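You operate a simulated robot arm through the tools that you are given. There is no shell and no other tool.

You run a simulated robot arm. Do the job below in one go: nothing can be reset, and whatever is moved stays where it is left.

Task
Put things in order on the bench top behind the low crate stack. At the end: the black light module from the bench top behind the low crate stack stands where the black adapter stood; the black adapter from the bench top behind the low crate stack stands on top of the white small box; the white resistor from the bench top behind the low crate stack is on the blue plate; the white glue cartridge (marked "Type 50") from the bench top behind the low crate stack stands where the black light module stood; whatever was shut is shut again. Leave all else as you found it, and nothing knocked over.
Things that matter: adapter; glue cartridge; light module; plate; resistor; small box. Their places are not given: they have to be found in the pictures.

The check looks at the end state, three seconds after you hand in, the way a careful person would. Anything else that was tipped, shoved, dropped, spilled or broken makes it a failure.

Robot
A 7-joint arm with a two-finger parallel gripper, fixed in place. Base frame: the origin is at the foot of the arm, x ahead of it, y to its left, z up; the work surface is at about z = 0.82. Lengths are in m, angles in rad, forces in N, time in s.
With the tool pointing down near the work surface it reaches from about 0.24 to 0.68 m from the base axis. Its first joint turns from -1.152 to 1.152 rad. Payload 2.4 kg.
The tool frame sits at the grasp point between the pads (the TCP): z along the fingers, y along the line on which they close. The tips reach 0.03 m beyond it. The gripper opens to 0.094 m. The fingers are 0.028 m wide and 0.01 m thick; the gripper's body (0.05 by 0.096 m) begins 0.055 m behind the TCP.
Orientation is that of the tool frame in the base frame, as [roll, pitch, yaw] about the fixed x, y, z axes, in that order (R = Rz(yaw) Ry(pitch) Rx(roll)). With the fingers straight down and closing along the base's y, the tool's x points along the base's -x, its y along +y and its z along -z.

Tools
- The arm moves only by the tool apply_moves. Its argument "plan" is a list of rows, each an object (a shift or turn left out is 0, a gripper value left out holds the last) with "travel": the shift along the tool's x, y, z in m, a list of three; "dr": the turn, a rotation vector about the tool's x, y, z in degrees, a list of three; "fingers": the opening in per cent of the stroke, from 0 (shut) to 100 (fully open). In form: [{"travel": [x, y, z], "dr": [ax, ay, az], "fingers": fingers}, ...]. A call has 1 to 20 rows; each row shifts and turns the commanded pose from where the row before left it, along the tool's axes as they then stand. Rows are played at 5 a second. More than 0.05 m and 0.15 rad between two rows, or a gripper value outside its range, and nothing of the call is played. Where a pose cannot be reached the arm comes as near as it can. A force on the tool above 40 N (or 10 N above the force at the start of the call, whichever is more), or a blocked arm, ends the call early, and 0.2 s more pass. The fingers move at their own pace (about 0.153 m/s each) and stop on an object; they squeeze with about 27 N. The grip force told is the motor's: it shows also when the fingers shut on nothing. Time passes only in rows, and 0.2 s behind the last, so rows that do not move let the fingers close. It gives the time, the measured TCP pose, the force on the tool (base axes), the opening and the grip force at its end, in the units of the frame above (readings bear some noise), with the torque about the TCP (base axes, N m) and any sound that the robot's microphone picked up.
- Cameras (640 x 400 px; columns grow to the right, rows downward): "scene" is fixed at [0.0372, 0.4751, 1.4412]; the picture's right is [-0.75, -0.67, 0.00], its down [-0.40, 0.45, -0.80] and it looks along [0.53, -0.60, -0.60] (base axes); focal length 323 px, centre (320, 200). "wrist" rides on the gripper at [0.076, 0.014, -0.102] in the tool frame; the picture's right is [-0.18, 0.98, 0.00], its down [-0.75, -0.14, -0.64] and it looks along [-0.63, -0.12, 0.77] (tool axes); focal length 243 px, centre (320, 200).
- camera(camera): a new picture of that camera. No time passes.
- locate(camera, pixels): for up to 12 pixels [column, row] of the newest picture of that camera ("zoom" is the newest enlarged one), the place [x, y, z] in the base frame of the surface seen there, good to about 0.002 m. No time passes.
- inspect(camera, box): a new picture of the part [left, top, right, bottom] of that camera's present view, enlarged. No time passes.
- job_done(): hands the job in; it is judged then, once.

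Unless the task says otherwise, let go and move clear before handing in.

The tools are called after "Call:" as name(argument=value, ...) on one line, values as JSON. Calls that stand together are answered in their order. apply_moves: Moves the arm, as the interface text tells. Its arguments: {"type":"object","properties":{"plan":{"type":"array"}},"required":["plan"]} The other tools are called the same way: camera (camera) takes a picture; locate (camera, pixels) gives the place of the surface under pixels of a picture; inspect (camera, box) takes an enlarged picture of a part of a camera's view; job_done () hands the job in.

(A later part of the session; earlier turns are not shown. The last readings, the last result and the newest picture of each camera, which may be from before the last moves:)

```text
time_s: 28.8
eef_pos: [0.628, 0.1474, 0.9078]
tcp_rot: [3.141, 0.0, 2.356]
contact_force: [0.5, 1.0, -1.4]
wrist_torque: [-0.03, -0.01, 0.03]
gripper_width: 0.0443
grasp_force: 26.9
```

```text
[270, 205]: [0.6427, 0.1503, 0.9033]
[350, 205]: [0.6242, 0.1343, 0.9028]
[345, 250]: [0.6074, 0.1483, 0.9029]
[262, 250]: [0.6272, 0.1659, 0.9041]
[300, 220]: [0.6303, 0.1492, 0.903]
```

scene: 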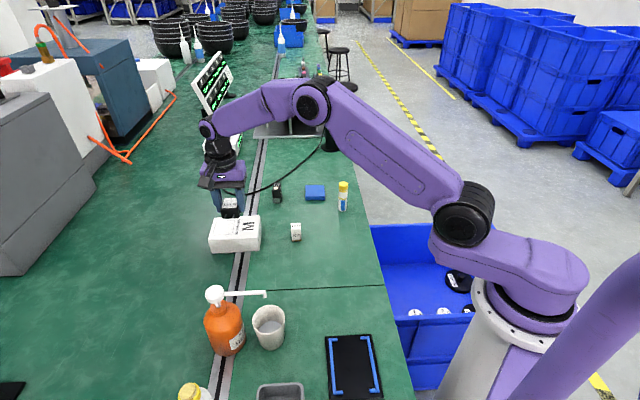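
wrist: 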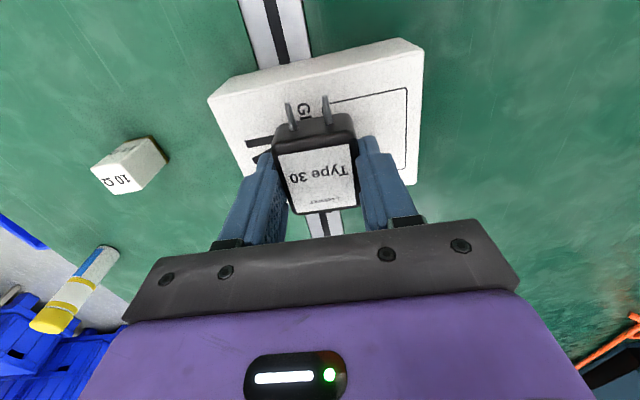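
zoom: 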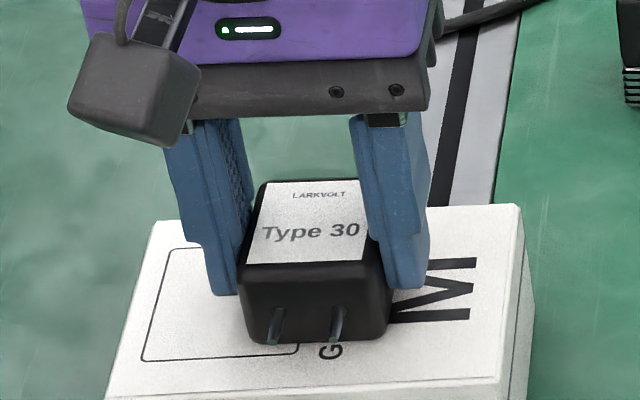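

Top is now 0.903 and still follows the arm; continuing in 1 mm steps until contact shows.

Call:
apply_moves(plan=[{"travel": [0, 0, 0.001], "fingers": 0}, {"travel": [0, 0, 0]}, {"travel": [0, 0, 0]}])

Call:
apply_moves(plan=[{"travel": [0, 0, 0.001], "fingers": 0}, {"travel": [0, 0, 0]}, {"travel": [0, 0, 0]}])

Call:
inspect(camera="scene", box=[215, 190, 255, 240])

Call:
locate(camera="zoom", pixels=[[270, 205], [350, 205], [345, 250], [262, 250], [300, 220]])

```text
time_s: 29.6
eef_pos: [0.6273, 0.1478, 0.9079]
tcp_rot: [3.14, 0.002, 2.356]
contact_force: [-0.7, -1.1, 8.8]
wrist_torque: [0.22, 0.3, 0.07]
gripper_width: 0.0443
grasp_force: 27.1
```

```text
time_s: 30.4
eef_pos: [0.6271, 0.1464, 0.9064]
tcp_rot: [3.138, 0.001, 2.355]
contact_force: [-0.5, -0.5, 20.2]
wrist_torque: [-0.09, 0.06, 0.0]
gripper_width: 0.0443
grasp_force: 27.0
```

```text
8.00 times, centred on (235, 215) of scene
```

zoom: 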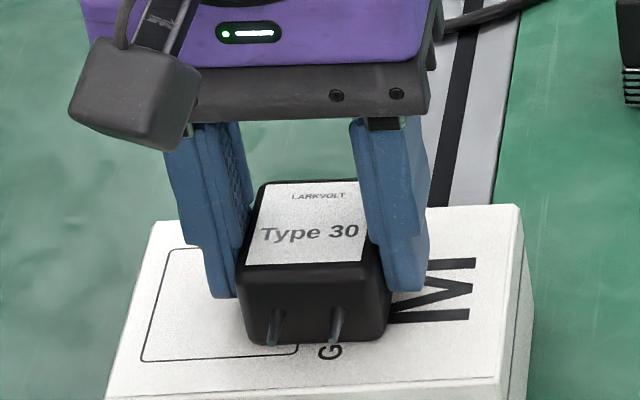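

```text
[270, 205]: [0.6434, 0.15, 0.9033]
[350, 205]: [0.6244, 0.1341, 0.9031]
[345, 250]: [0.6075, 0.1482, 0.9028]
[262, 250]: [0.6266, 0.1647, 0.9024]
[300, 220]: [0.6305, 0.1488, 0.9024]
```

Contact is clear (20 N at z≈0.9066). I'll ease up 1.5 mm to remove the load, then open.

Call:
apply_moves(plan=[{"travel": [0, 0, -0.0015], "fingers": 0}, {"travel": [0, 0, 0]}, {"fingers": 50}, {"fingers": 60}, {"fingers": 75}, {"fingers": 90}, {"fingers": 90}])

Call:
camera(camera="wrist")

Call:
inspect(camera="scene", box=[195, 180, 275, 260])

```text
time_s: 32.0
eef_pos: [0.6258, 0.1465, 0.9074]
tcp_rot: [-3.141, -0.001, 2.356]
contact_force: [0.7, 0.4, -0.4]
wrist_torque: [0.01, 0.0, -0.02]
gripper_width: 0.0847
grasp_force: 0.0
```

```text
taken
```

wrist: 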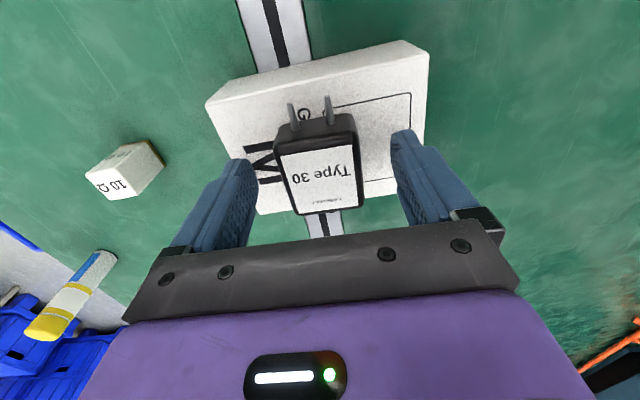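

```text
5.00 times, centred on (235, 220) of scene
```

zoom: 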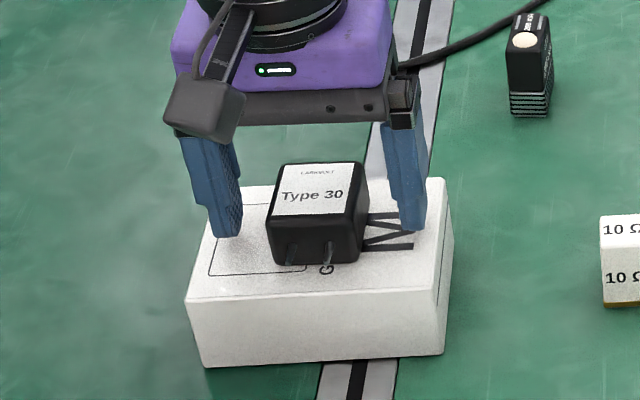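

The adapter stands on the white box. I'll rise straight up and then move toward the light module, stopping short to view it.

Call:
apply_moves(plan=[{"travel": [0, 0, -0.02], "fingers": 90}, {"travel": [0, 0, -0.03]}, {"travel": [0, 0, -0.03]}, {"travel": [0, 0, -0.02]}, {"travel": [-0.0304, -0.0197, 0]}, {"travel": [-0.0304, -0.0197, 0]}, {"travel": [-0.0304, -0.0197, 0]}, {"travel": [-0.0304, -0.0197, 0]}, {"travel": [-0.0304, -0.0197, 0]}, {"travel": [0, 0, 0]}])

Call:
camera(camera="wrist")

Call:
camera(camera="scene")

```text
time_s: 34.2
eef_pos: [0.6645, -0.0318, 1.0044]
tcp_rot: [3.141, 0.0, 2.355]
contact_force: [-0.7, 0.1, 0.8]
wrist_torque: [0.03, 0.0, -0.01]
gripper_width: 0.0846
grasp_force: 0.0
```

```text
taken
```

wrist: 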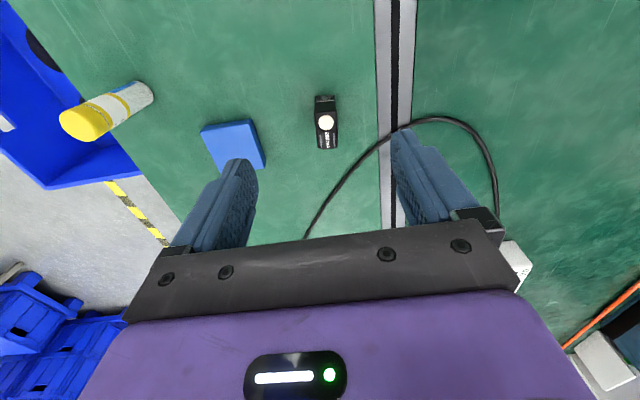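

```text
taken
```

scene: 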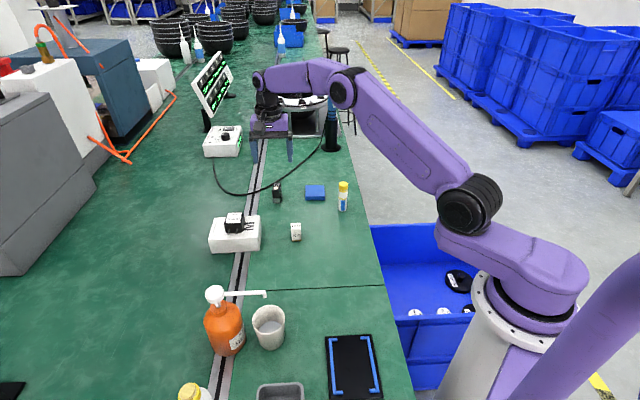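

The light module is visible at wrist (326,122) with the cable beyond it. Zooming in and locating its top face.

Call:
inspect(camera="wrist", box=[290, 80, 370, 160])

Call:
locate(camera="wrist", pixels=[[317, 113], [335, 113], [337, 147], [320, 148], [327, 122], [316, 98], [333, 97], [350, 172], [372, 150]])

```text
5.00 times, centred on (330, 120) of wrist
```

zoom: 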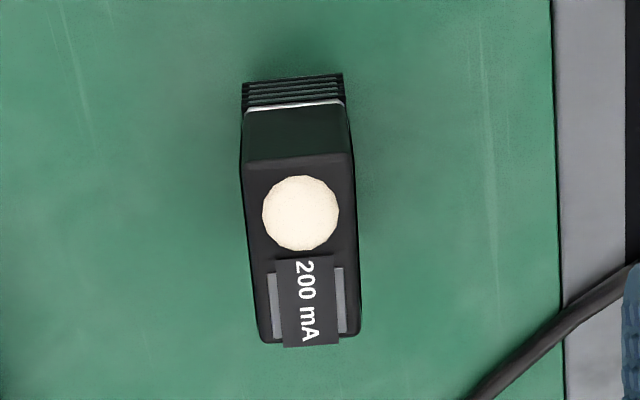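

```text
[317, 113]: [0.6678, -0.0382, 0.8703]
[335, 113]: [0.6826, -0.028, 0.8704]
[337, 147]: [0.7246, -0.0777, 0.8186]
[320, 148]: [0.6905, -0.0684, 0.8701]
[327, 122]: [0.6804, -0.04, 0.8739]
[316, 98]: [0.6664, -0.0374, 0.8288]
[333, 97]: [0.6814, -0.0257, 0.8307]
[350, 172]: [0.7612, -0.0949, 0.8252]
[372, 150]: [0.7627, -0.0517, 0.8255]
```

Call:
locate(camera="zoom", pixels=[[252, 168], [346, 161], [352, 325], [270, 332], [300, 210], [305, 300], [246, 105], [340, 98], [252, 250], [352, 250]])

```text
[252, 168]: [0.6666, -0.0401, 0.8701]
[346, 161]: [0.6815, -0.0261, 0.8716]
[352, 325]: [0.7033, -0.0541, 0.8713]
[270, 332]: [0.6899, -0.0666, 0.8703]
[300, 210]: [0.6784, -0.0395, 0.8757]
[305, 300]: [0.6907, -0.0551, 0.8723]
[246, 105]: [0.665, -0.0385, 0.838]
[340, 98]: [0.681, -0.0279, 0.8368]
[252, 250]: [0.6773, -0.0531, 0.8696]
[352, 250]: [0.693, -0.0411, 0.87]
```

The module centre is (0.685,-0.047), top z≈0.871, narrow axis at about 40.5°. I'll centre over it, turn 4.5° and set the opening to 65 %.

Call:
apply_moves(plan=[{"travel": [-0.0126, 0.0018, 0.02], "fingers": 65}, {"travel": [-0.0126, 0.0019, 0.024]}, {"dr": [0, 0, 4.5]}, {"travel": [0, 0, 0]}, {"travel": [0, 0, 0]}])

Call:
camera(camera="wrist")

```text
time_s: 35.4
eef_pos: [0.6853, -0.0471, 0.9608]
tcp_rot: [-3.141, 0.0, 2.279]
contact_force: [0.3, 0.0, -0.1]
wrist_torque: [0.01, 0.0, 0.02]
gripper_width: 0.0612
grasp_force: 0.0
```

```text
taken
```

wrist: 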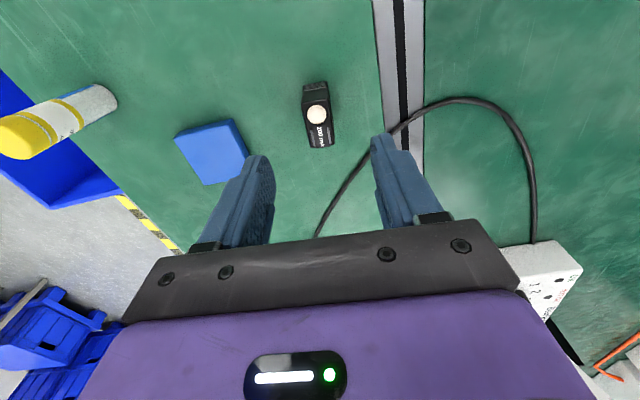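

It reached the spot; alignment looks right. Descending toward z≈0.856.

Call:
apply_moves(plan=[{"travel": [0, 0, 0.03], "fingers": 65}, {"travel": [0, 0, 0.03]}, {"travel": [0, 0, 0.02]}, {"travel": [0, 0, 0]}, {"travel": [0, 0, 0]}])

Call:
camera(camera="wrist")

Call:
inspect(camera="scene", box=[240, 140, 320, 220])

```text
time_s: 36.6
eef_pos: [0.685, -0.046, 0.8812]
tcp_rot: [3.141, 0.0, 2.278]
contact_force: [0.0, 0.4, -0.3]
wrist_torque: [0.01, 0.0, -0.02]
gripper_width: 0.0611
grasp_force: 0.1
```

```text
taken
```

wrist: 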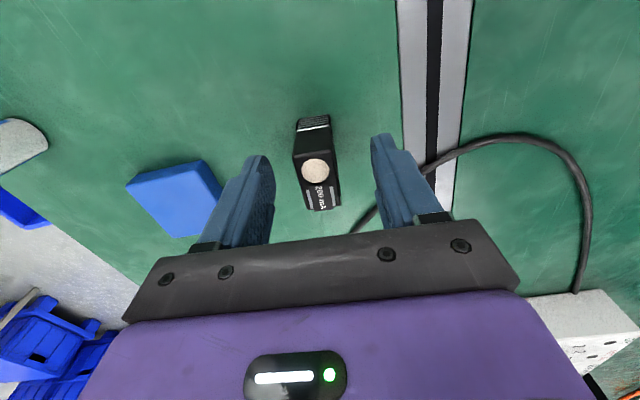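

```text
5.00 times, centred on (280, 180) of scene
```

zoom: 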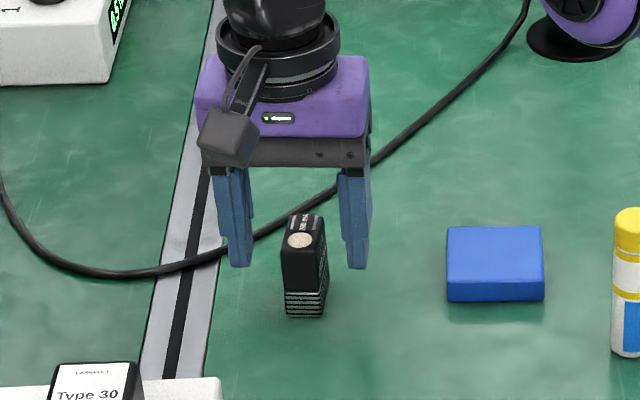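

The fingers straddle the module. Descending to z≈0.857 and closing.

Call:
apply_moves(plan=[{"travel": [0, 0, 0.012], "fingers": 65}, {"travel": [0, 0, 0.012]}, {"travel": [0, 0, 0]}, {"fingers": 35}, {"fingers": 15}, {"fingers": 0}, {"fingers": 0}, {"fingers": 0}])

Call:
camera(camera="wrist")

Call:
inspect(camera="scene", box=[240, 140, 320, 220])

```text
time_s: 38.4
eef_pos: [0.6856, -0.0465, 0.8571]
tcp_rot: [-3.141, -0.002, 2.277]
contact_force: [-0.3, -0.5, 0.2]
wrist_torque: [-0.02, -0.01, 0.02]
gripper_width: 0.0258
grasp_force: 27.0
```

```text
taken
```

wrist: 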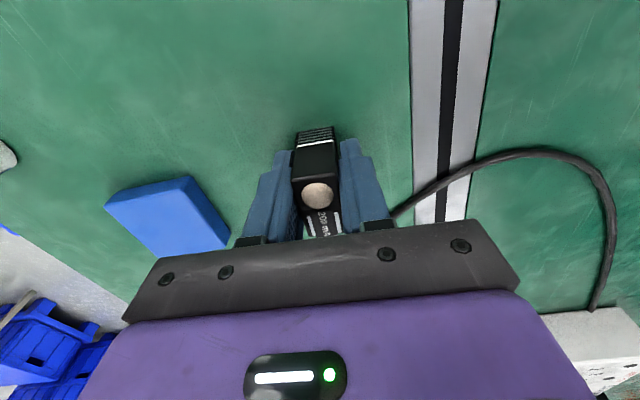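

```text
5.00 times, centred on (280, 180) of scene
```

zoom: 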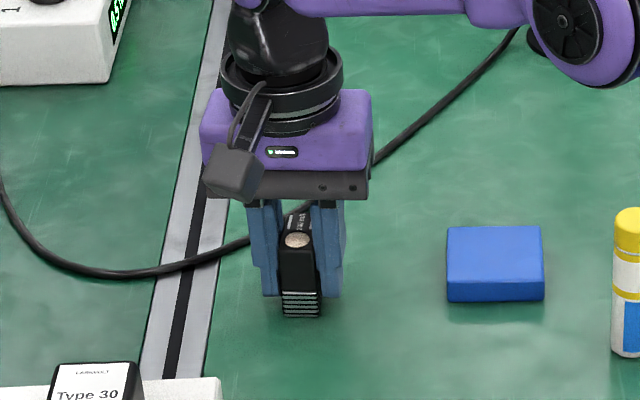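

Gripped at 0.0258 m. As with the adapter, I'll lift slowly by 1 cm first and check for slipping.

Call:
apply_moves(plan=[{"travel": [0, 0, -0.001], "fingers": 0}, {"travel": [0, 0, -0.002]}, {"travel": [0, 0, -0.002]}, {"travel": [0, 0, -0.002]}, {"travel": [0, 0, -0.003]}, {"travel": [0, 0, 0]}, {"travel": [0, 0, 0]}])

Call:
inspect(camera="scene", box=[240, 140, 320, 220])

```text
time_s: 40.0
eef_pos: [0.6853, -0.0452, 0.8678]
tcp_rot: [3.14, 0.0, 2.277]
contact_force: [-0.7, 0.2, -0.3]
wrist_torque: [0.02, 0.04, 0.01]
gripper_width: 0.0259
grasp_force: 27.5
```

```text
5.00 times, centred on (280, 180) of scene
```

zoom: 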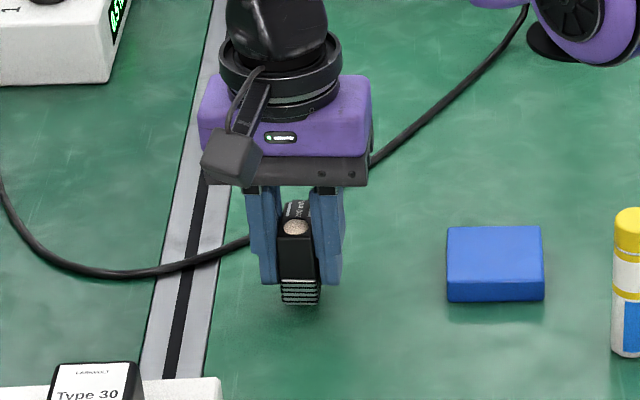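

The module came up with the fingers (opening steady 0.0259). Lifting further gently and checking tilt.

Call:
apply_moves(plan=[{"travel": [0, 0, -0.003], "fingers": 0}, {"travel": [0, 0, -0.005]}, {"travel": [0, 0, -0.007]}, {"travel": [0, 0, -0.01]}, {"travel": [0, 0, -0.01]}, {"travel": [0, 0, -0.01]}, {"travel": [0, 0, -0.01]}, {"travel": [0, 0, -0.005]}, {"travel": [0, 0, 0]}])

Call:
inspect(camera="scene", box=[250, 130, 310, 205])

Call:
inspect(camera="wrist", box=[230, 100, 410, 240])

```text
time_s: 42.0
eef_pos: [0.685, -0.0475, 0.9289]
tcp_rot: [3.141, -0.001, 2.277]
contact_force: [-0.3, 0.2, -0.8]
wrist_torque: [-0.03, 0.02, 0.03]
gripper_width: 0.0256
grasp_force: 27.1
```

```text
5.33 times, centred on (280, 168) of scene
```

zoom: 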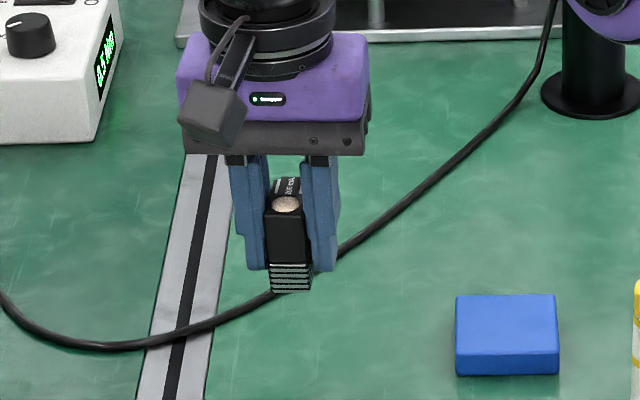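

```text
2.86 times, centred on (320, 170) of wrist
```

zoom: 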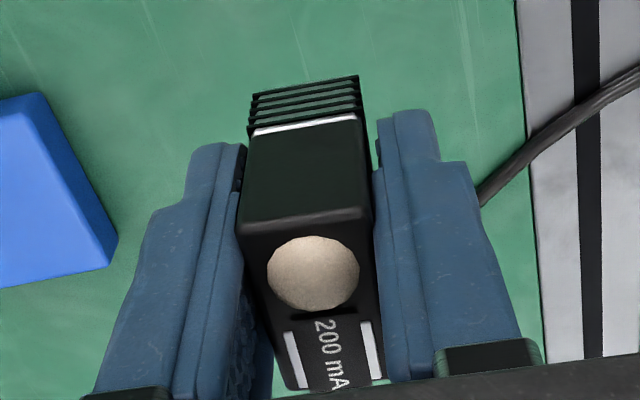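

The module is firmly held and upright. Carrying it slowly back to the adapter's former place at about (0.430,-0.048), at z≈0.95.

Call:
apply_moves(plan=[{"travel": [0, 0, -0.01], "fingers": 0}, {"travel": [0, 0, -0.01]}, {"travel": [0.0065, -0.0077, 0]}, {"travel": [0.0127, -0.015, 0]}, {"travel": [0.0127, -0.015, 0]}, {"travel": [0.0127, -0.015, 0]}, {"travel": [0.0127, -0.015, 0]}, {"travel": [0.0127, -0.015, 0]}, {"travel": [0.0127, -0.015, 0]}, {"travel": [0.0127, -0.015, 0]}, {"travel": [0.0127, -0.015, 0]}, {"travel": [0.0127, -0.015, 0]}, {"travel": [0.0127, -0.015, 0]}, {"travel": [0.0127, -0.015, 0]}, {"travel": [0.0127, -0.015, 0]}, {"travel": [0.0058, -0.0067, 0]}, {"travel": [0, 0, 0]}])

Call:
camera(camera="wrist")

Call:
camera(camera="scene")

```text
time_s: 45.6
eef_pos: [0.4293, -0.0466, 0.9487]
tcp_rot: [3.141, 0.0, 2.278]
contact_force: [-0.9, 0.1, -0.2]
wrist_torque: [0.01, -0.01, 0.02]
gripper_width: 0.0255
grasp_force: 26.7
```

```text
taken
```

wrist: 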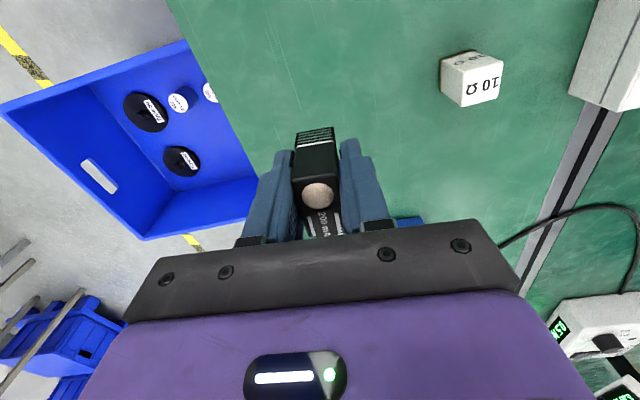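

```text
taken
```

scene: 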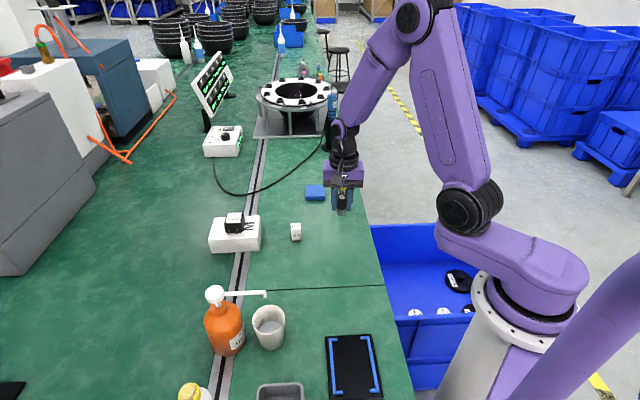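

Held over (0.429,-0.047). Lowering to about 6 mm above contact.

Call:
apply_moves(plan=[{"travel": [-0.0015, -0.0004, 0.01], "fingers": 0}, {"travel": [0, 0, 0.018]}, {"travel": [0, 0, 0.018]}, {"travel": [0, 0, 0.018]}, {"travel": [0, 0, 0.013]}, {"travel": [0, 0, 0.008]}, {"travel": [0, 0, 0]}, {"travel": [0, 0, 0]}])

Call:
inspect(camera="scene", box=[305, 185, 375, 255])

```text
time_s: 47.4
eef_pos: [0.4308, -0.0478, 0.8638]
tcp_rot: [3.142, 0.0, 2.277]
contact_force: [0.5, 0.6, -1.0]
wrist_torque: [-0.03, -0.04, 0.02]
gripper_width: 0.0256
grasp_force: 26.9
```

```text
5.71 times, centred on (340, 220) of scene
```

zoom: 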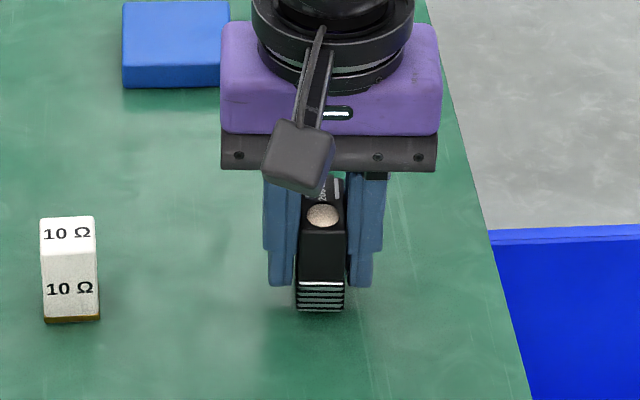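

Close to the bench. Lowering in small steps while watching the force.

Call:
locate(camera="zoom", pixels=[[320, 308], [320, 285], [320, 215], [320, 230]])

Call:
apply_moves(plan=[{"travel": [0, 0, 0.002], "fingers": 0}, {"travel": [0, 0, 0.0015]}, {"travel": [0, 0, 0.001]}, {"travel": [0, 0, 0]}, {"travel": [0, 0, 0]}])

```text
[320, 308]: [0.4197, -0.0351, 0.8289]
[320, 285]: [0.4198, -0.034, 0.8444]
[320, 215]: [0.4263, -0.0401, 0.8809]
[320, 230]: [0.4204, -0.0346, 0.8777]
```

```text
time_s: 48.6
eef_pos: [0.431, -0.0488, 0.8589]
tcp_rot: [3.142, 0.001, 2.277]
contact_force: [0.0, 0.5, -1.0]
wrist_torque: [-0.04, -0.01, -0.02]
gripper_width: 0.0258
grasp_force: 27.3
```

Call:
apply_moves(plan=[{"travel": [0, 0, 0.001], "fingers": 0}, {"travel": [0, 0, 0]}, {"travel": [0, 0, 0]}])

Call:
apply_moves(plan=[{"travel": [0, 0, 0.001], "fingers": 0}, {"travel": [0, 0, 0]}, {"travel": [0, 0, 0]}])

```text
time_s: 49.4
eef_pos: [0.4302, -0.0482, 0.8571]
tcp_rot: [-3.14, 0.0, 2.277]
contact_force: [-2.8, 2.0, 20.3]
wrist_torque: [0.03, 0.1, 0.01]
gripper_width: 0.0261
grasp_force: 26.9
```

```text
time_s: 50.2
eef_pos: [0.4314, -0.0474, 0.8578]
tcp_rot: [3.14, 0.001, 2.279]
contact_force: [-1.0, 0.9, 20.5]
wrist_torque: [-0.03, -0.05, -0.01]
gripper_width: 0.026
grasp_force: 27.0
```

Contact made (20 N). Easing up 1.5 mm and opening partly.

Call:
apply_moves(plan=[{"travel": [0, 0, -0.0015], "fingers": 0}, {"travel": [0, 0, 0]}, {"fingers": 35}, {"fingers": 50}, {"fingers": 65}, {"fingers": 65}])

Call:
inspect(camera="scene", box=[305, 185, 375, 255])

Call:
camera(camera="wrist")

```text
time_s: 51.6
eef_pos: [0.4303, -0.0488, 0.8589]
tcp_rot: [3.14, 0.0, 2.277]
contact_force: [0.0, -0.4, -0.3]
wrist_torque: [-0.02, 0.01, 0.01]
gripper_width: 0.061
grasp_force: 0.1
```

```text
5.71 times, centred on (340, 220) of scene
```

zoom: 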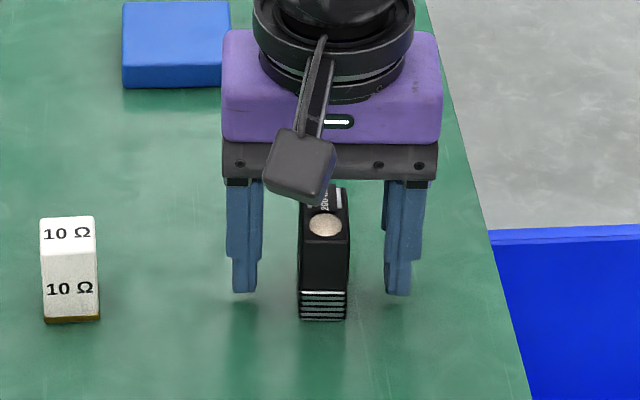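

```text
taken
```

wrist: 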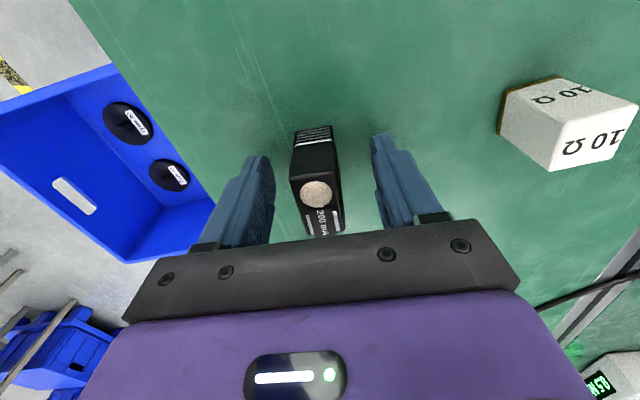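

The light module stands upright where the adapter was. Rising straight up, then I'll look at the cartridge.

Call:
apply_moves(plan=[{"travel": [0, 0, -0.015], "fingers": 65}, {"travel": [0, 0, -0.03]}, {"travel": [0, 0, -0.035]}, {"travel": [0, 0, -0.035]}, {"travel": [0, 0, -0.035]}, {"travel": [0, 0, 0]}])

Call:
camera(camera="wrist")

Call:
inspect(camera="scene", box=[305, 165, 375, 255])

```text
time_s: 53.0
eef_pos: [0.4318, -0.05, 1.0085]
tcp_rot: [3.142, -0.002, 2.278]
contact_force: [0.4, 0.2, -0.8]
wrist_torque: [0.03, 0.0, -0.02]
gripper_width: 0.0611
grasp_force: 0.1
```

```text
taken
```

wrist: 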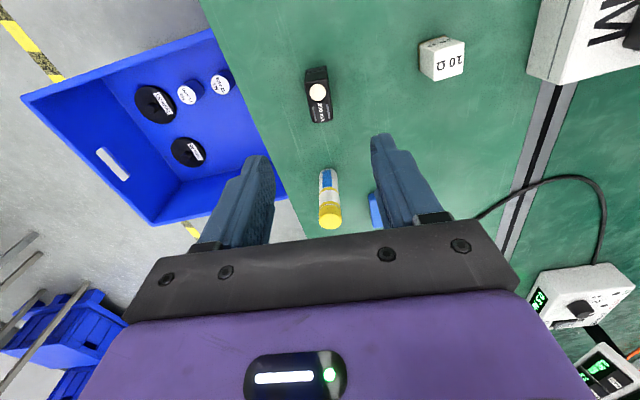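

```text
4.44 times, centred on (340, 210) of scene
```

zoom: 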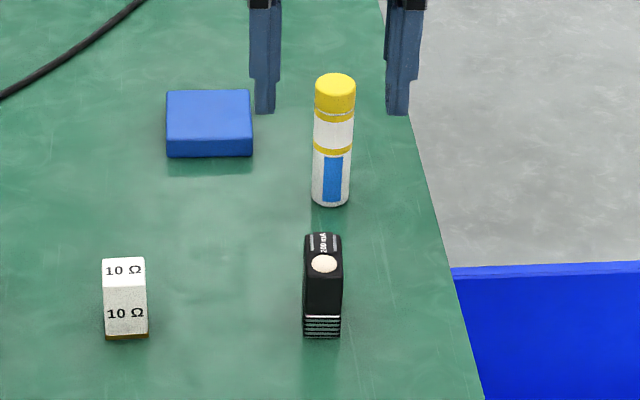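

The module stands upright on the adapter's place. Now measuring the module position and the cartridge from the wrist view.

Call:
locate(camera="wrist", pixels=[[308, 85], [326, 83], [331, 118], [315, 121], [318, 93]])

Call:
inspect(camera="wrist", box=[300, 150, 360, 240])

Call:
locate(camera="zoom", pixels=[[320, 325], [275, 325], [365, 325], [320, 290], [320, 350], [300, 100], [320, 300]])

```text
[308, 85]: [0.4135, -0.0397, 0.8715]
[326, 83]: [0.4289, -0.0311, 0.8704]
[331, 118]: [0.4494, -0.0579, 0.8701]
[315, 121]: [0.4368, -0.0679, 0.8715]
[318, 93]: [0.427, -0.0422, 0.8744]
```

```text
4.44 times, centred on (330, 195) of wrist
```

zoom: 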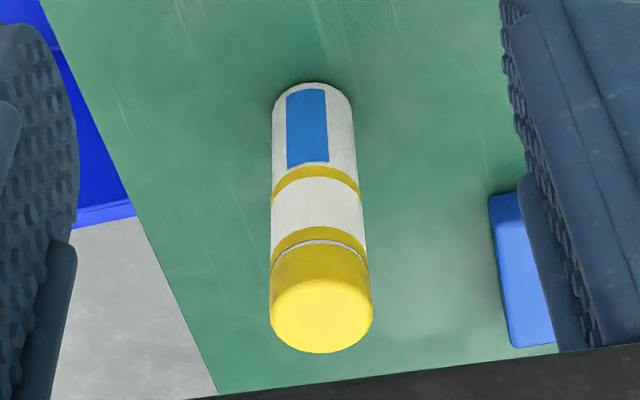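

```text
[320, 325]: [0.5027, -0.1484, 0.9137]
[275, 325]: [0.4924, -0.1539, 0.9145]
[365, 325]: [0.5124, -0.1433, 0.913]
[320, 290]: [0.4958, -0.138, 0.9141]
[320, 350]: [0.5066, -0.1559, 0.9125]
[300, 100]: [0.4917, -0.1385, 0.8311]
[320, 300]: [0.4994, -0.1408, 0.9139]
```

The module sits at (0.432,-0.049). The cartridge's top centre is about (0.5015,-0.1475, 0.914). Before grasping, I'll check the other yellow-capped bottle near scene (190,392) to be sure which object is the "Type 50" cartridge.

Call:
inspect(camera="scene", box=[160, 340, 260, 400])

Call:
inspect(camera="scene", box=[325, 170, 360, 220])

```text
6.40 times, centred on (210, 370) of scene
```

zoom: 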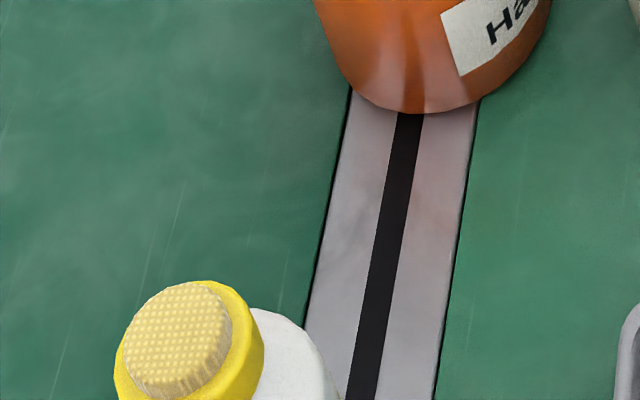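

```text
8.00 times, centred on (342, 195) of scene
```

zoom: 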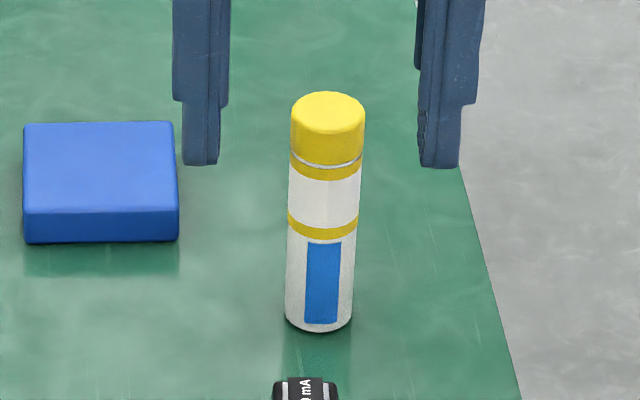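

The tube with the yellow cap is the only cartridge on this bench part (the other is a dauber bottle elsewhere). Moving above it.

Call:
apply_moves(plan=[{"travel": [-0.0239, -0.0021, 0], "fingers": 75}, {"travel": [-0.0239, -0.0021, 0]}, {"travel": [-0.0239, -0.0021, 0]}, {"travel": [-0.0239, -0.002, 0]}, {"travel": [-0.0237, -0.002, 0]}, {"travel": [0, 0, 0]}, {"travel": [0, 0, 0]}])

Call:
camera(camera="wrist")

Call:
inspect(camera="wrist", box=[270, 20, 370, 180])

```text
time_s: 54.6
eef_pos: [0.5, -0.1454, 1.0095]
tcp_rot: [-3.141, 0.0, 2.277]
contact_force: [-0.4, 0.8, -0.1]
wrist_torque: [0.0, 0.03, -0.01]
gripper_width: 0.0707
grasp_force: 0.0
```

```text
taken
```

wrist: 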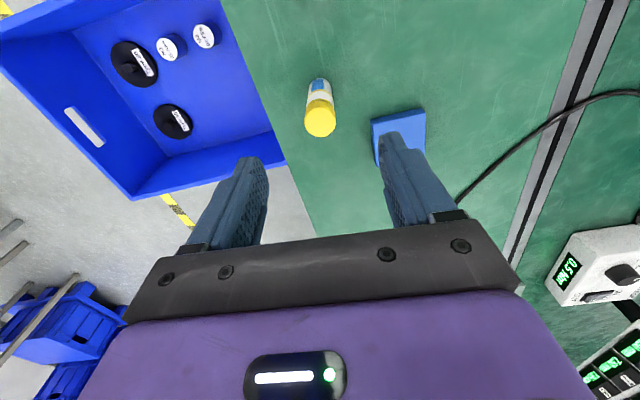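

```text
2.50 times, centred on (320, 100) of wrist
```

zoom: 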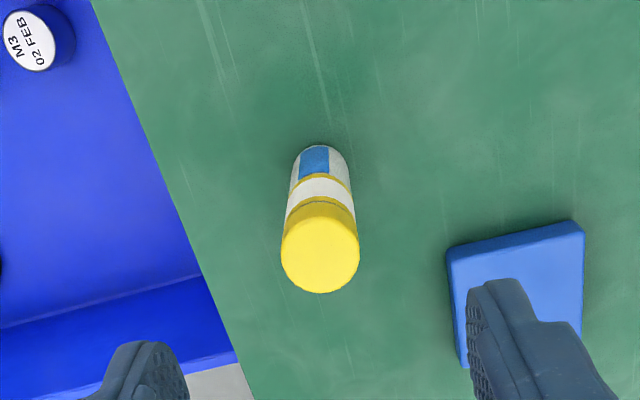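

Call:
locate(camera="zoom", pixels=[[288, 252], [353, 252], [320, 225], [320, 285], [320, 255]])

```text
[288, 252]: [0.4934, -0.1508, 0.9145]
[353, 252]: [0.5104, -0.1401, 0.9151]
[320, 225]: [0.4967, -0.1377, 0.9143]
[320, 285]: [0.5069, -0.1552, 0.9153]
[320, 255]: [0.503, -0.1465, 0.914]
```

Cap centre is (0.502,-0.146). Descending around the cartridge to z≈0.875 and closing.

Call:
apply_moves(plan=[{"travel": [-0.0018, 0.0011, 0.03], "fingers": 75}, {"travel": [0, 0, 0.03]}, {"travel": [0, 0, 0.03]}, {"travel": [0, 0, 0.025]}, {"travel": [0, 0, 0.0195]}, {"travel": [0, 0, 0]}, {"travel": [0, 0, 0]}])

Call:
camera(camera="wrist")

Call:
inspect(camera="scene", box=[305, 155, 375, 235])

```text
time_s: 56.2
eef_pos: [0.5032, -0.1459, 0.8731]
tcp_rot: [-3.141, 0.0, 2.277]
contact_force: [0.6, -0.1, -0.1]
wrist_torque: [0.0, -0.01, -0.06]
gripper_width: 0.0704
grasp_force: 0.0
```

```text
taken
```

wrist: 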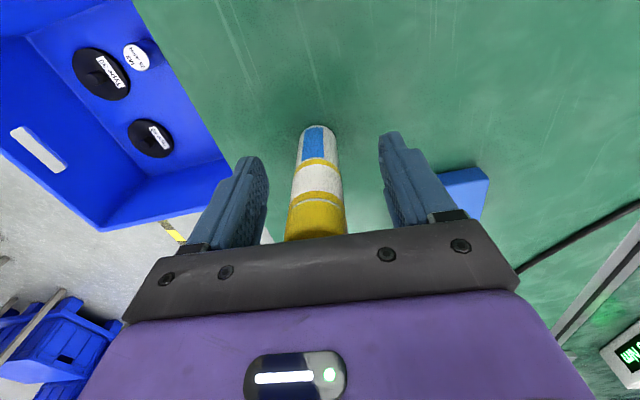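

```text
5.00 times, centred on (340, 195) of scene
```

zoom: 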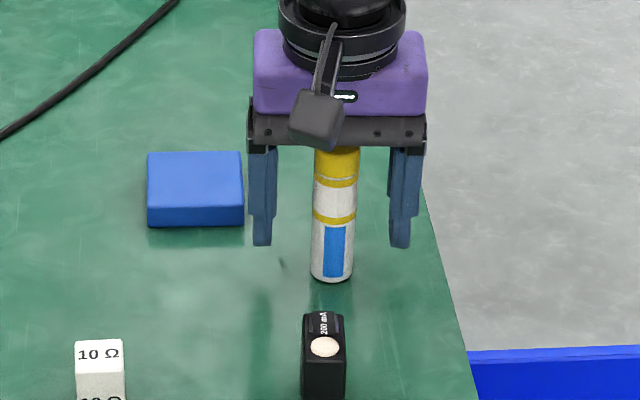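

The fingers straddle the tube. Closing step by step.

Call:
apply_moves(plan=[{"fingers": 55}, {"fingers": 40}, {"fingers": 32}, {"fingers": 28}, {"fingers": 24}, {"fingers": 20}, {"fingers": 10}, {"fingers": 0}, {"fingers": 0}, {"fingers": 0}])

Call:
camera(camera="wrist")

Call:
inspect(camera="scene", box=[305, 155, 375, 235])

```text
time_s: 58.4
eef_pos: [0.5026, -0.1482, 0.874]
tcp_rot: [-3.141, -0.001, 2.278]
contact_force: [-0.5, -1.2, -0.2]
wrist_torque: [0.0, 0.01, 0.02]
gripper_width: 0.0259
grasp_force: 26.9
```

```text
taken
```

wrist: 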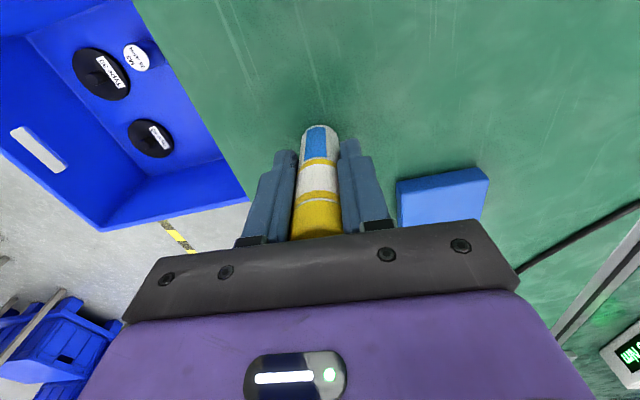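

```text
5.00 times, centred on (340, 195) of scene
```

zoom: 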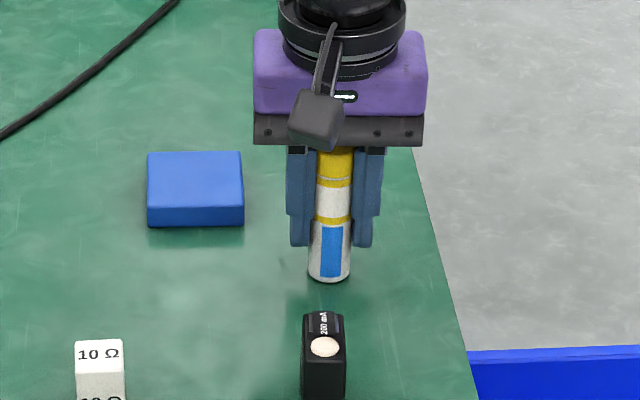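

Gripped at 0.0259 m, upright. Lifting slowly and checking for slip.

Call:
apply_moves(plan=[{"travel": [0, 0, -0.001], "fingers": 0}, {"travel": [0, 0, -0.002]}, {"travel": [0, 0, -0.003]}, {"travel": [0, 0, -0.004]}, {"travel": [0, 0, -0.005]}, {"travel": [0, 0, 0]}, {"travel": [0, 0, 0]}])

Call:
inspect(camera="scene", box=[305, 155, 375, 235])

```text
time_s: 60.0
eef_pos: [0.5026, -0.1464, 0.889]
tcp_rot: [3.139, 0.001, 2.277]
contact_force: [-0.6, -0.6, 0.1]
wrist_torque: [0.05, -0.02, 0.02]
gripper_width: 0.0257
grasp_force: 26.9
```

```text
5.00 times, centred on (340, 195) of scene
```

zoom: 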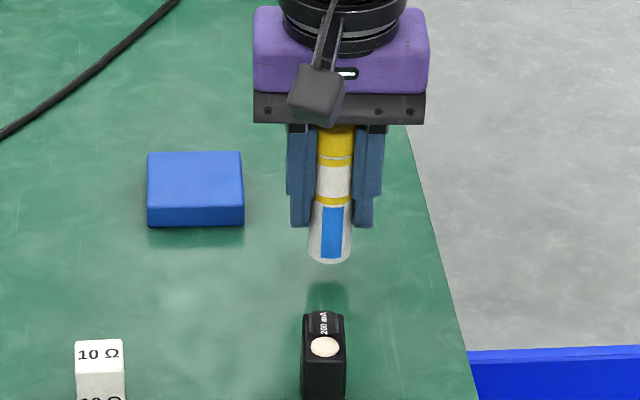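

The tube is securely lifted. Raising to about z=0.95 and carrying it slowly to the light module's former place (0.685,-0.047).

Call:
apply_moves(plan=[{"travel": [0, 0, -0.01], "fingers": 0}, {"travel": [0, 0, -0.015]}, {"travel": [0, 0, -0.015]}, {"travel": [0, 0, -0.015]}, {"travel": [0, 0, -0.005]}, {"travel": [-0.0022, 0.0104, 0]}, {"travel": [-0.0039, 0.0185, 0]}, {"travel": [-0.0039, 0.0185, 0]}, {"travel": [-0.0039, 0.0185, 0]}, {"travel": [-0.0039, 0.0185, 0]}, {"travel": [-0.0039, 0.0185, 0]}, {"travel": [-0.0039, 0.0185, 0]}, {"travel": [-0.0039, 0.0185, 0]}, {"travel": [-0.0039, 0.0185, 0]}, {"travel": [-0.0039, 0.0185, 0]}, {"travel": [-0.0039, 0.0185, 0]}, {"travel": [-0.002, 0.008, 0]}, {"travel": [0, 0, 0]}])

Call:
camera(camera="wrist")

Call:
camera(camera="scene")

```text
time_s: 63.8
eef_pos: [0.6852, -0.0478, 0.9503]
tcp_rot: [3.14, -0.001, 2.277]
contact_force: [0.9, 0.0, -0.1]
wrist_torque: [0.0, 0.01, -0.01]
gripper_width: 0.0257
grasp_force: 27.2
```

```text
taken
```

wrist: 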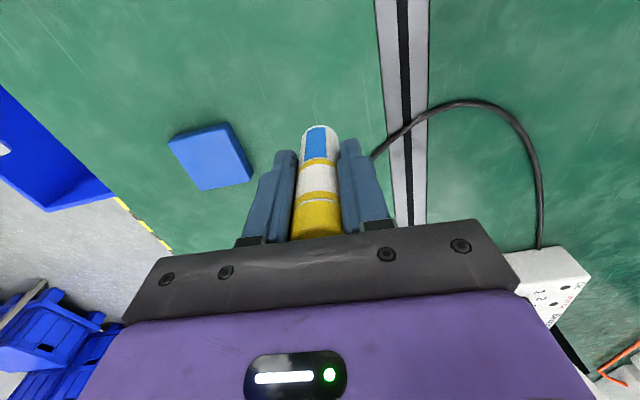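

```text
taken
```

scene: 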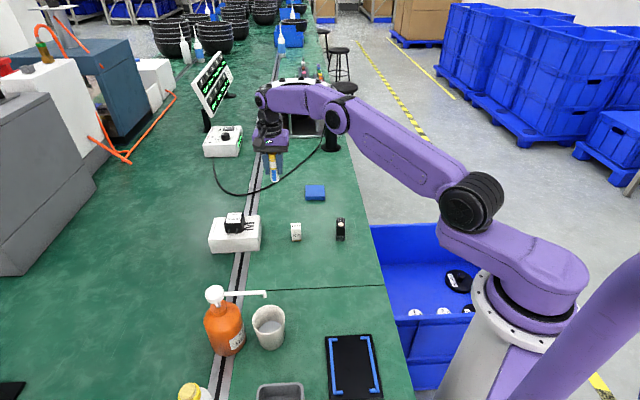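

Over the target with the tube still upright in the fingers. Lowering to about 4 mm above contact.

Call:
apply_moves(plan=[{"travel": [0, 0, 0.01], "fingers": 0}, {"travel": [0, 0, 0.018]}, {"travel": [0, 0, 0.018]}, {"travel": [0, 0, 0.014]}, {"travel": [0, 0, 0.008]}, {"travel": [0, 0, 0.003]}, {"travel": [0, 0, 0]}, {"travel": [0, 0, 0]}])

Call:
inspect(camera="scene", box=[240, 130, 320, 210])

Call:
camera(camera="wrist")

```text
time_s: 65.6
eef_pos: [0.6848, -0.0469, 0.8794]
tcp_rot: [3.142, 0.0, 2.276]
contact_force: [0.1, -0.7, 0.1]
wrist_torque: [-0.02, -0.04, -0.02]
gripper_width: 0.0255
grasp_force: 27.2
```

```text
5.00 times, centred on (280, 170) of scene
```

zoom: 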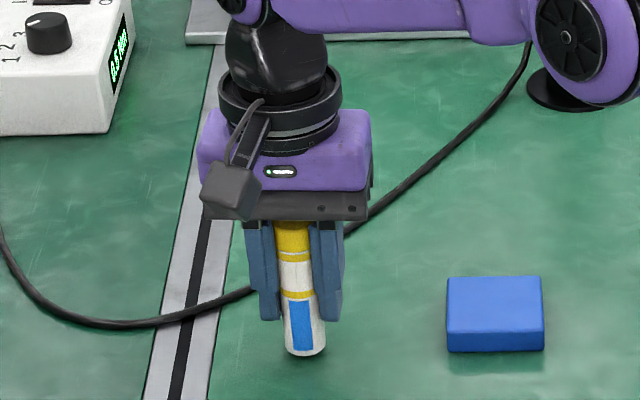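

```text
taken
```

wrist: 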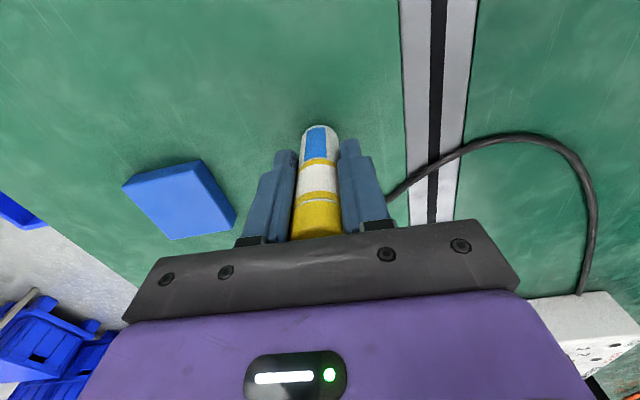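

Near the bench. Fine lowering until contact.

Call:
apply_moves(plan=[{"travel": [0, 0, 0.0015], "fingers": 0}, {"travel": [0, 0, 0.001]}, {"travel": [0, 0, 0]}, {"travel": [0, 0, 0]}])

Call:
apply_moves(plan=[{"travel": [0, 0, 0.001], "fingers": 0}, {"travel": [0, 0, 0]}, {"travel": [0, 0, 0]}])

Call:
apply_moves(plan=[{"travel": [0, 0, 0.001], "fingers": 0}, {"travel": [0, 0, 0]}, {"travel": [0, 0, 0]}])

```text
time_s: 66.6
eef_pos: [0.6855, -0.0466, 0.8749]
tcp_rot: [-3.14, -0.001, 2.278]
contact_force: [0.1, -0.3, 0.2]
wrist_torque: [-0.03, 0.01, 0.01]
gripper_width: 0.0254
grasp_force: 26.7
```

```text
time_s: 67.4
eef_pos: [0.6841, -0.0464, 0.8742]
tcp_rot: [3.14, 0.0, 2.277]
contact_force: [0.8, 0.6, -0.5]
wrist_torque: [-0.01, -0.01, 0.0]
gripper_width: 0.0258
grasp_force: 26.9
```

```text
time_s: 68.2
eef_pos: [0.6849, -0.0467, 0.8737]
tcp_rot: [3.14, 0.0, 2.279]
contact_force: [-0.2, 0.8, 1.3]
wrist_torque: [0.05, 0.06, -0.02]
gripper_width: 0.0255
grasp_force: 27.5
```

Call:
apply_moves(plan=[{"travel": [0, 0, 0.001], "fingers": 0}, {"travel": [0, 0, 0]}, {"travel": [0, 0, 0]}])

```text
time_s: 69.0
eef_pos: [0.6846, -0.0464, 0.8732]
tcp_rot: [-3.141, 0.0, 2.278]
contact_force: [-6.4, 1.5, 11.1]
wrist_torque: [0.1, 0.3, -0.01]
gripper_width: 0.0259
grasp_force: 26.8
```

Contact (11 N). Easing up 0.8 mm and opening gradually.

Call:
apply_moves(plan=[{"travel": [0, 0, -0.0008], "fingers": 0}, {"travel": [0, 0, 0]}, {"fingers": 30}, {"fingers": 34}, {"fingers": 40}, {"fingers": 50}, {"fingers": 65}, {"fingers": 75}, {"fingers": 75}])

Call:
inspect(camera="scene", box=[240, 130, 320, 210])

Call:
camera(camera="wrist")

```text
time_s: 71.0
eef_pos: [0.685, -0.0477, 0.873]
tcp_rot: [-3.141, 0.001, 2.277]
contact_force: [1.2, 0.0, -0.4]
wrist_torque: [0.0, 0.01, -0.01]
gripper_width: 0.0702
grasp_force: 0.1
```

```text
5.00 times, centred on (280, 170) of scene
```

zoom: 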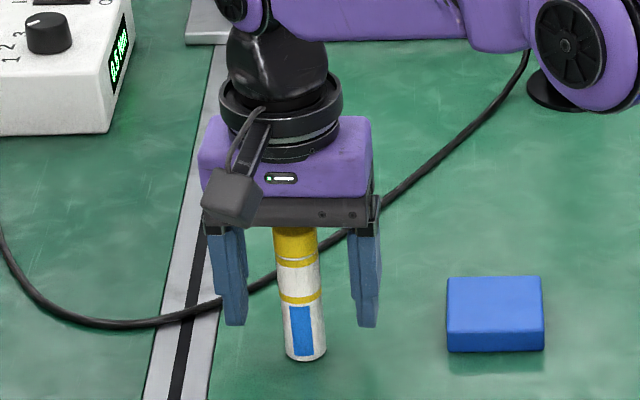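

```text
taken
```

wrist: 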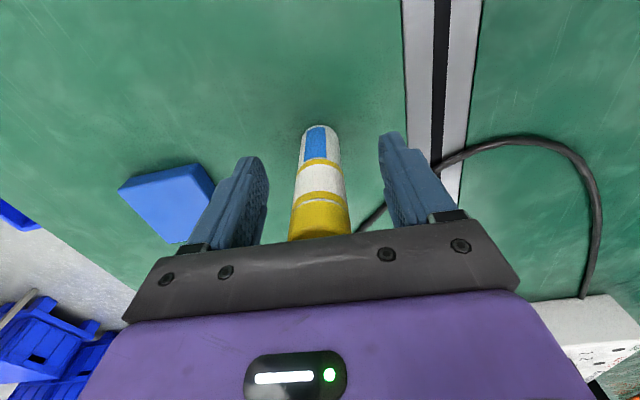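

The cartridge stands by itself. Rising straight up to clear it.

Call:
apply_moves(plan=[{"travel": [0, 0, -0.01], "fingers": 75}, {"travel": [0, 0, -0.02]}, {"travel": [0, 0, -0.03]}, {"travel": [0, 0, -0.035]}, {"travel": [0, 0, -0.035]}, {"travel": [0, 0, 0]}])

Call:
camera(camera="scene")

Call:
camera(camera="wrist")

```text
time_s: 72.4
eef_pos: [0.6845, -0.0464, 1.0048]
tcp_rot: [3.141, -0.001, 2.279]
contact_force: [-0.6, 0.3, -0.3]
wrist_torque: [0.0, 0.04, -0.02]
gripper_width: 0.0706
grasp_force: 0.0
```

```text
taken
```

scene: 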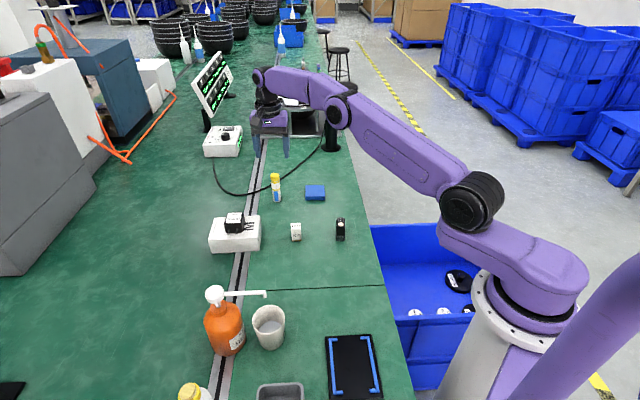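

```text
taken
```

wrist: 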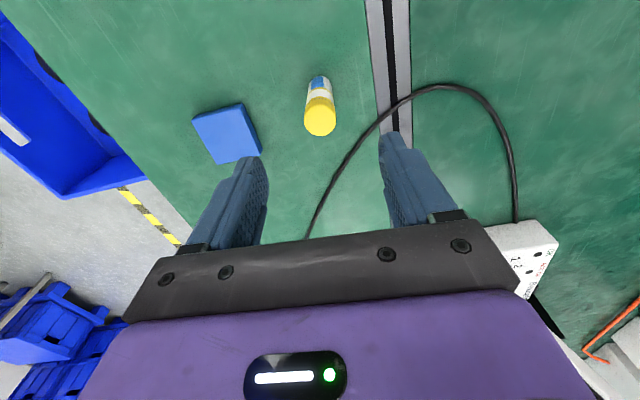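

The cartridge stands where the light module was. I'll locate plate corners from this view, then move over the resistor.

Call:
inspect(camera="wrist", box=[180, 80, 350, 180])

Call:
locate(camera="zoom", pixels=[[66, 145], [245, 95], [150, 190], [200, 210], [500, 215], [575, 160]])

Call:
apply_moves(plan=[{"travel": [0.035, -0.0153, 0], "fingers": 75}, {"travel": [0.035, -0.0153, 0]}, {"travel": [0.035, -0.0153, 0]}, {"travel": [0.035, -0.0153, 0]}, {"travel": [0.035, -0.0153, 0]}, {"travel": [0, 0, 0]}])

Call:
camera(camera="wrist")

```text
3.76 times, centred on (265, 130) of wrist
```

zoom: 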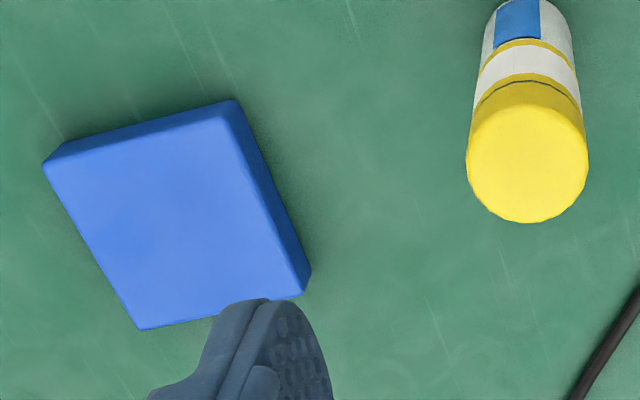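

```text
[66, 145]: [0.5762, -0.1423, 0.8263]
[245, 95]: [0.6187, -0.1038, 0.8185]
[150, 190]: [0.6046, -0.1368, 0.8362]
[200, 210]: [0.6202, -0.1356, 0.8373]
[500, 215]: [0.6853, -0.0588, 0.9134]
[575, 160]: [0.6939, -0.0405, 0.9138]
```

```text
time_s: 73.8
eef_pos: [0.5153, 0.0371, 1.0032]
tcp_rot: [-3.141, 0.0, 2.277]
contact_force: [0.2, -0.4, 0.2]
wrist_torque: [0.0, 0.0, 0.02]
gripper_width: 0.0704
grasp_force: 0.1
```

```text
taken
```

wrist: 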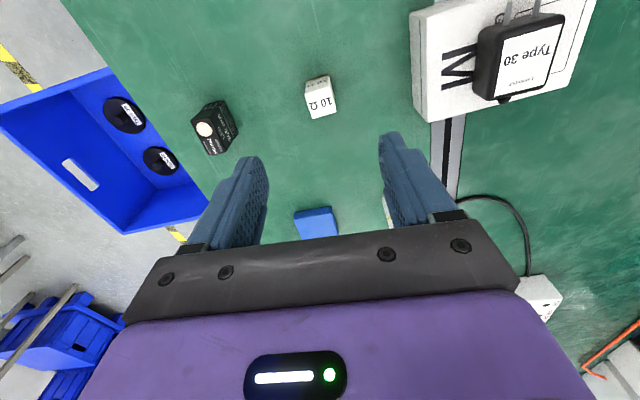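

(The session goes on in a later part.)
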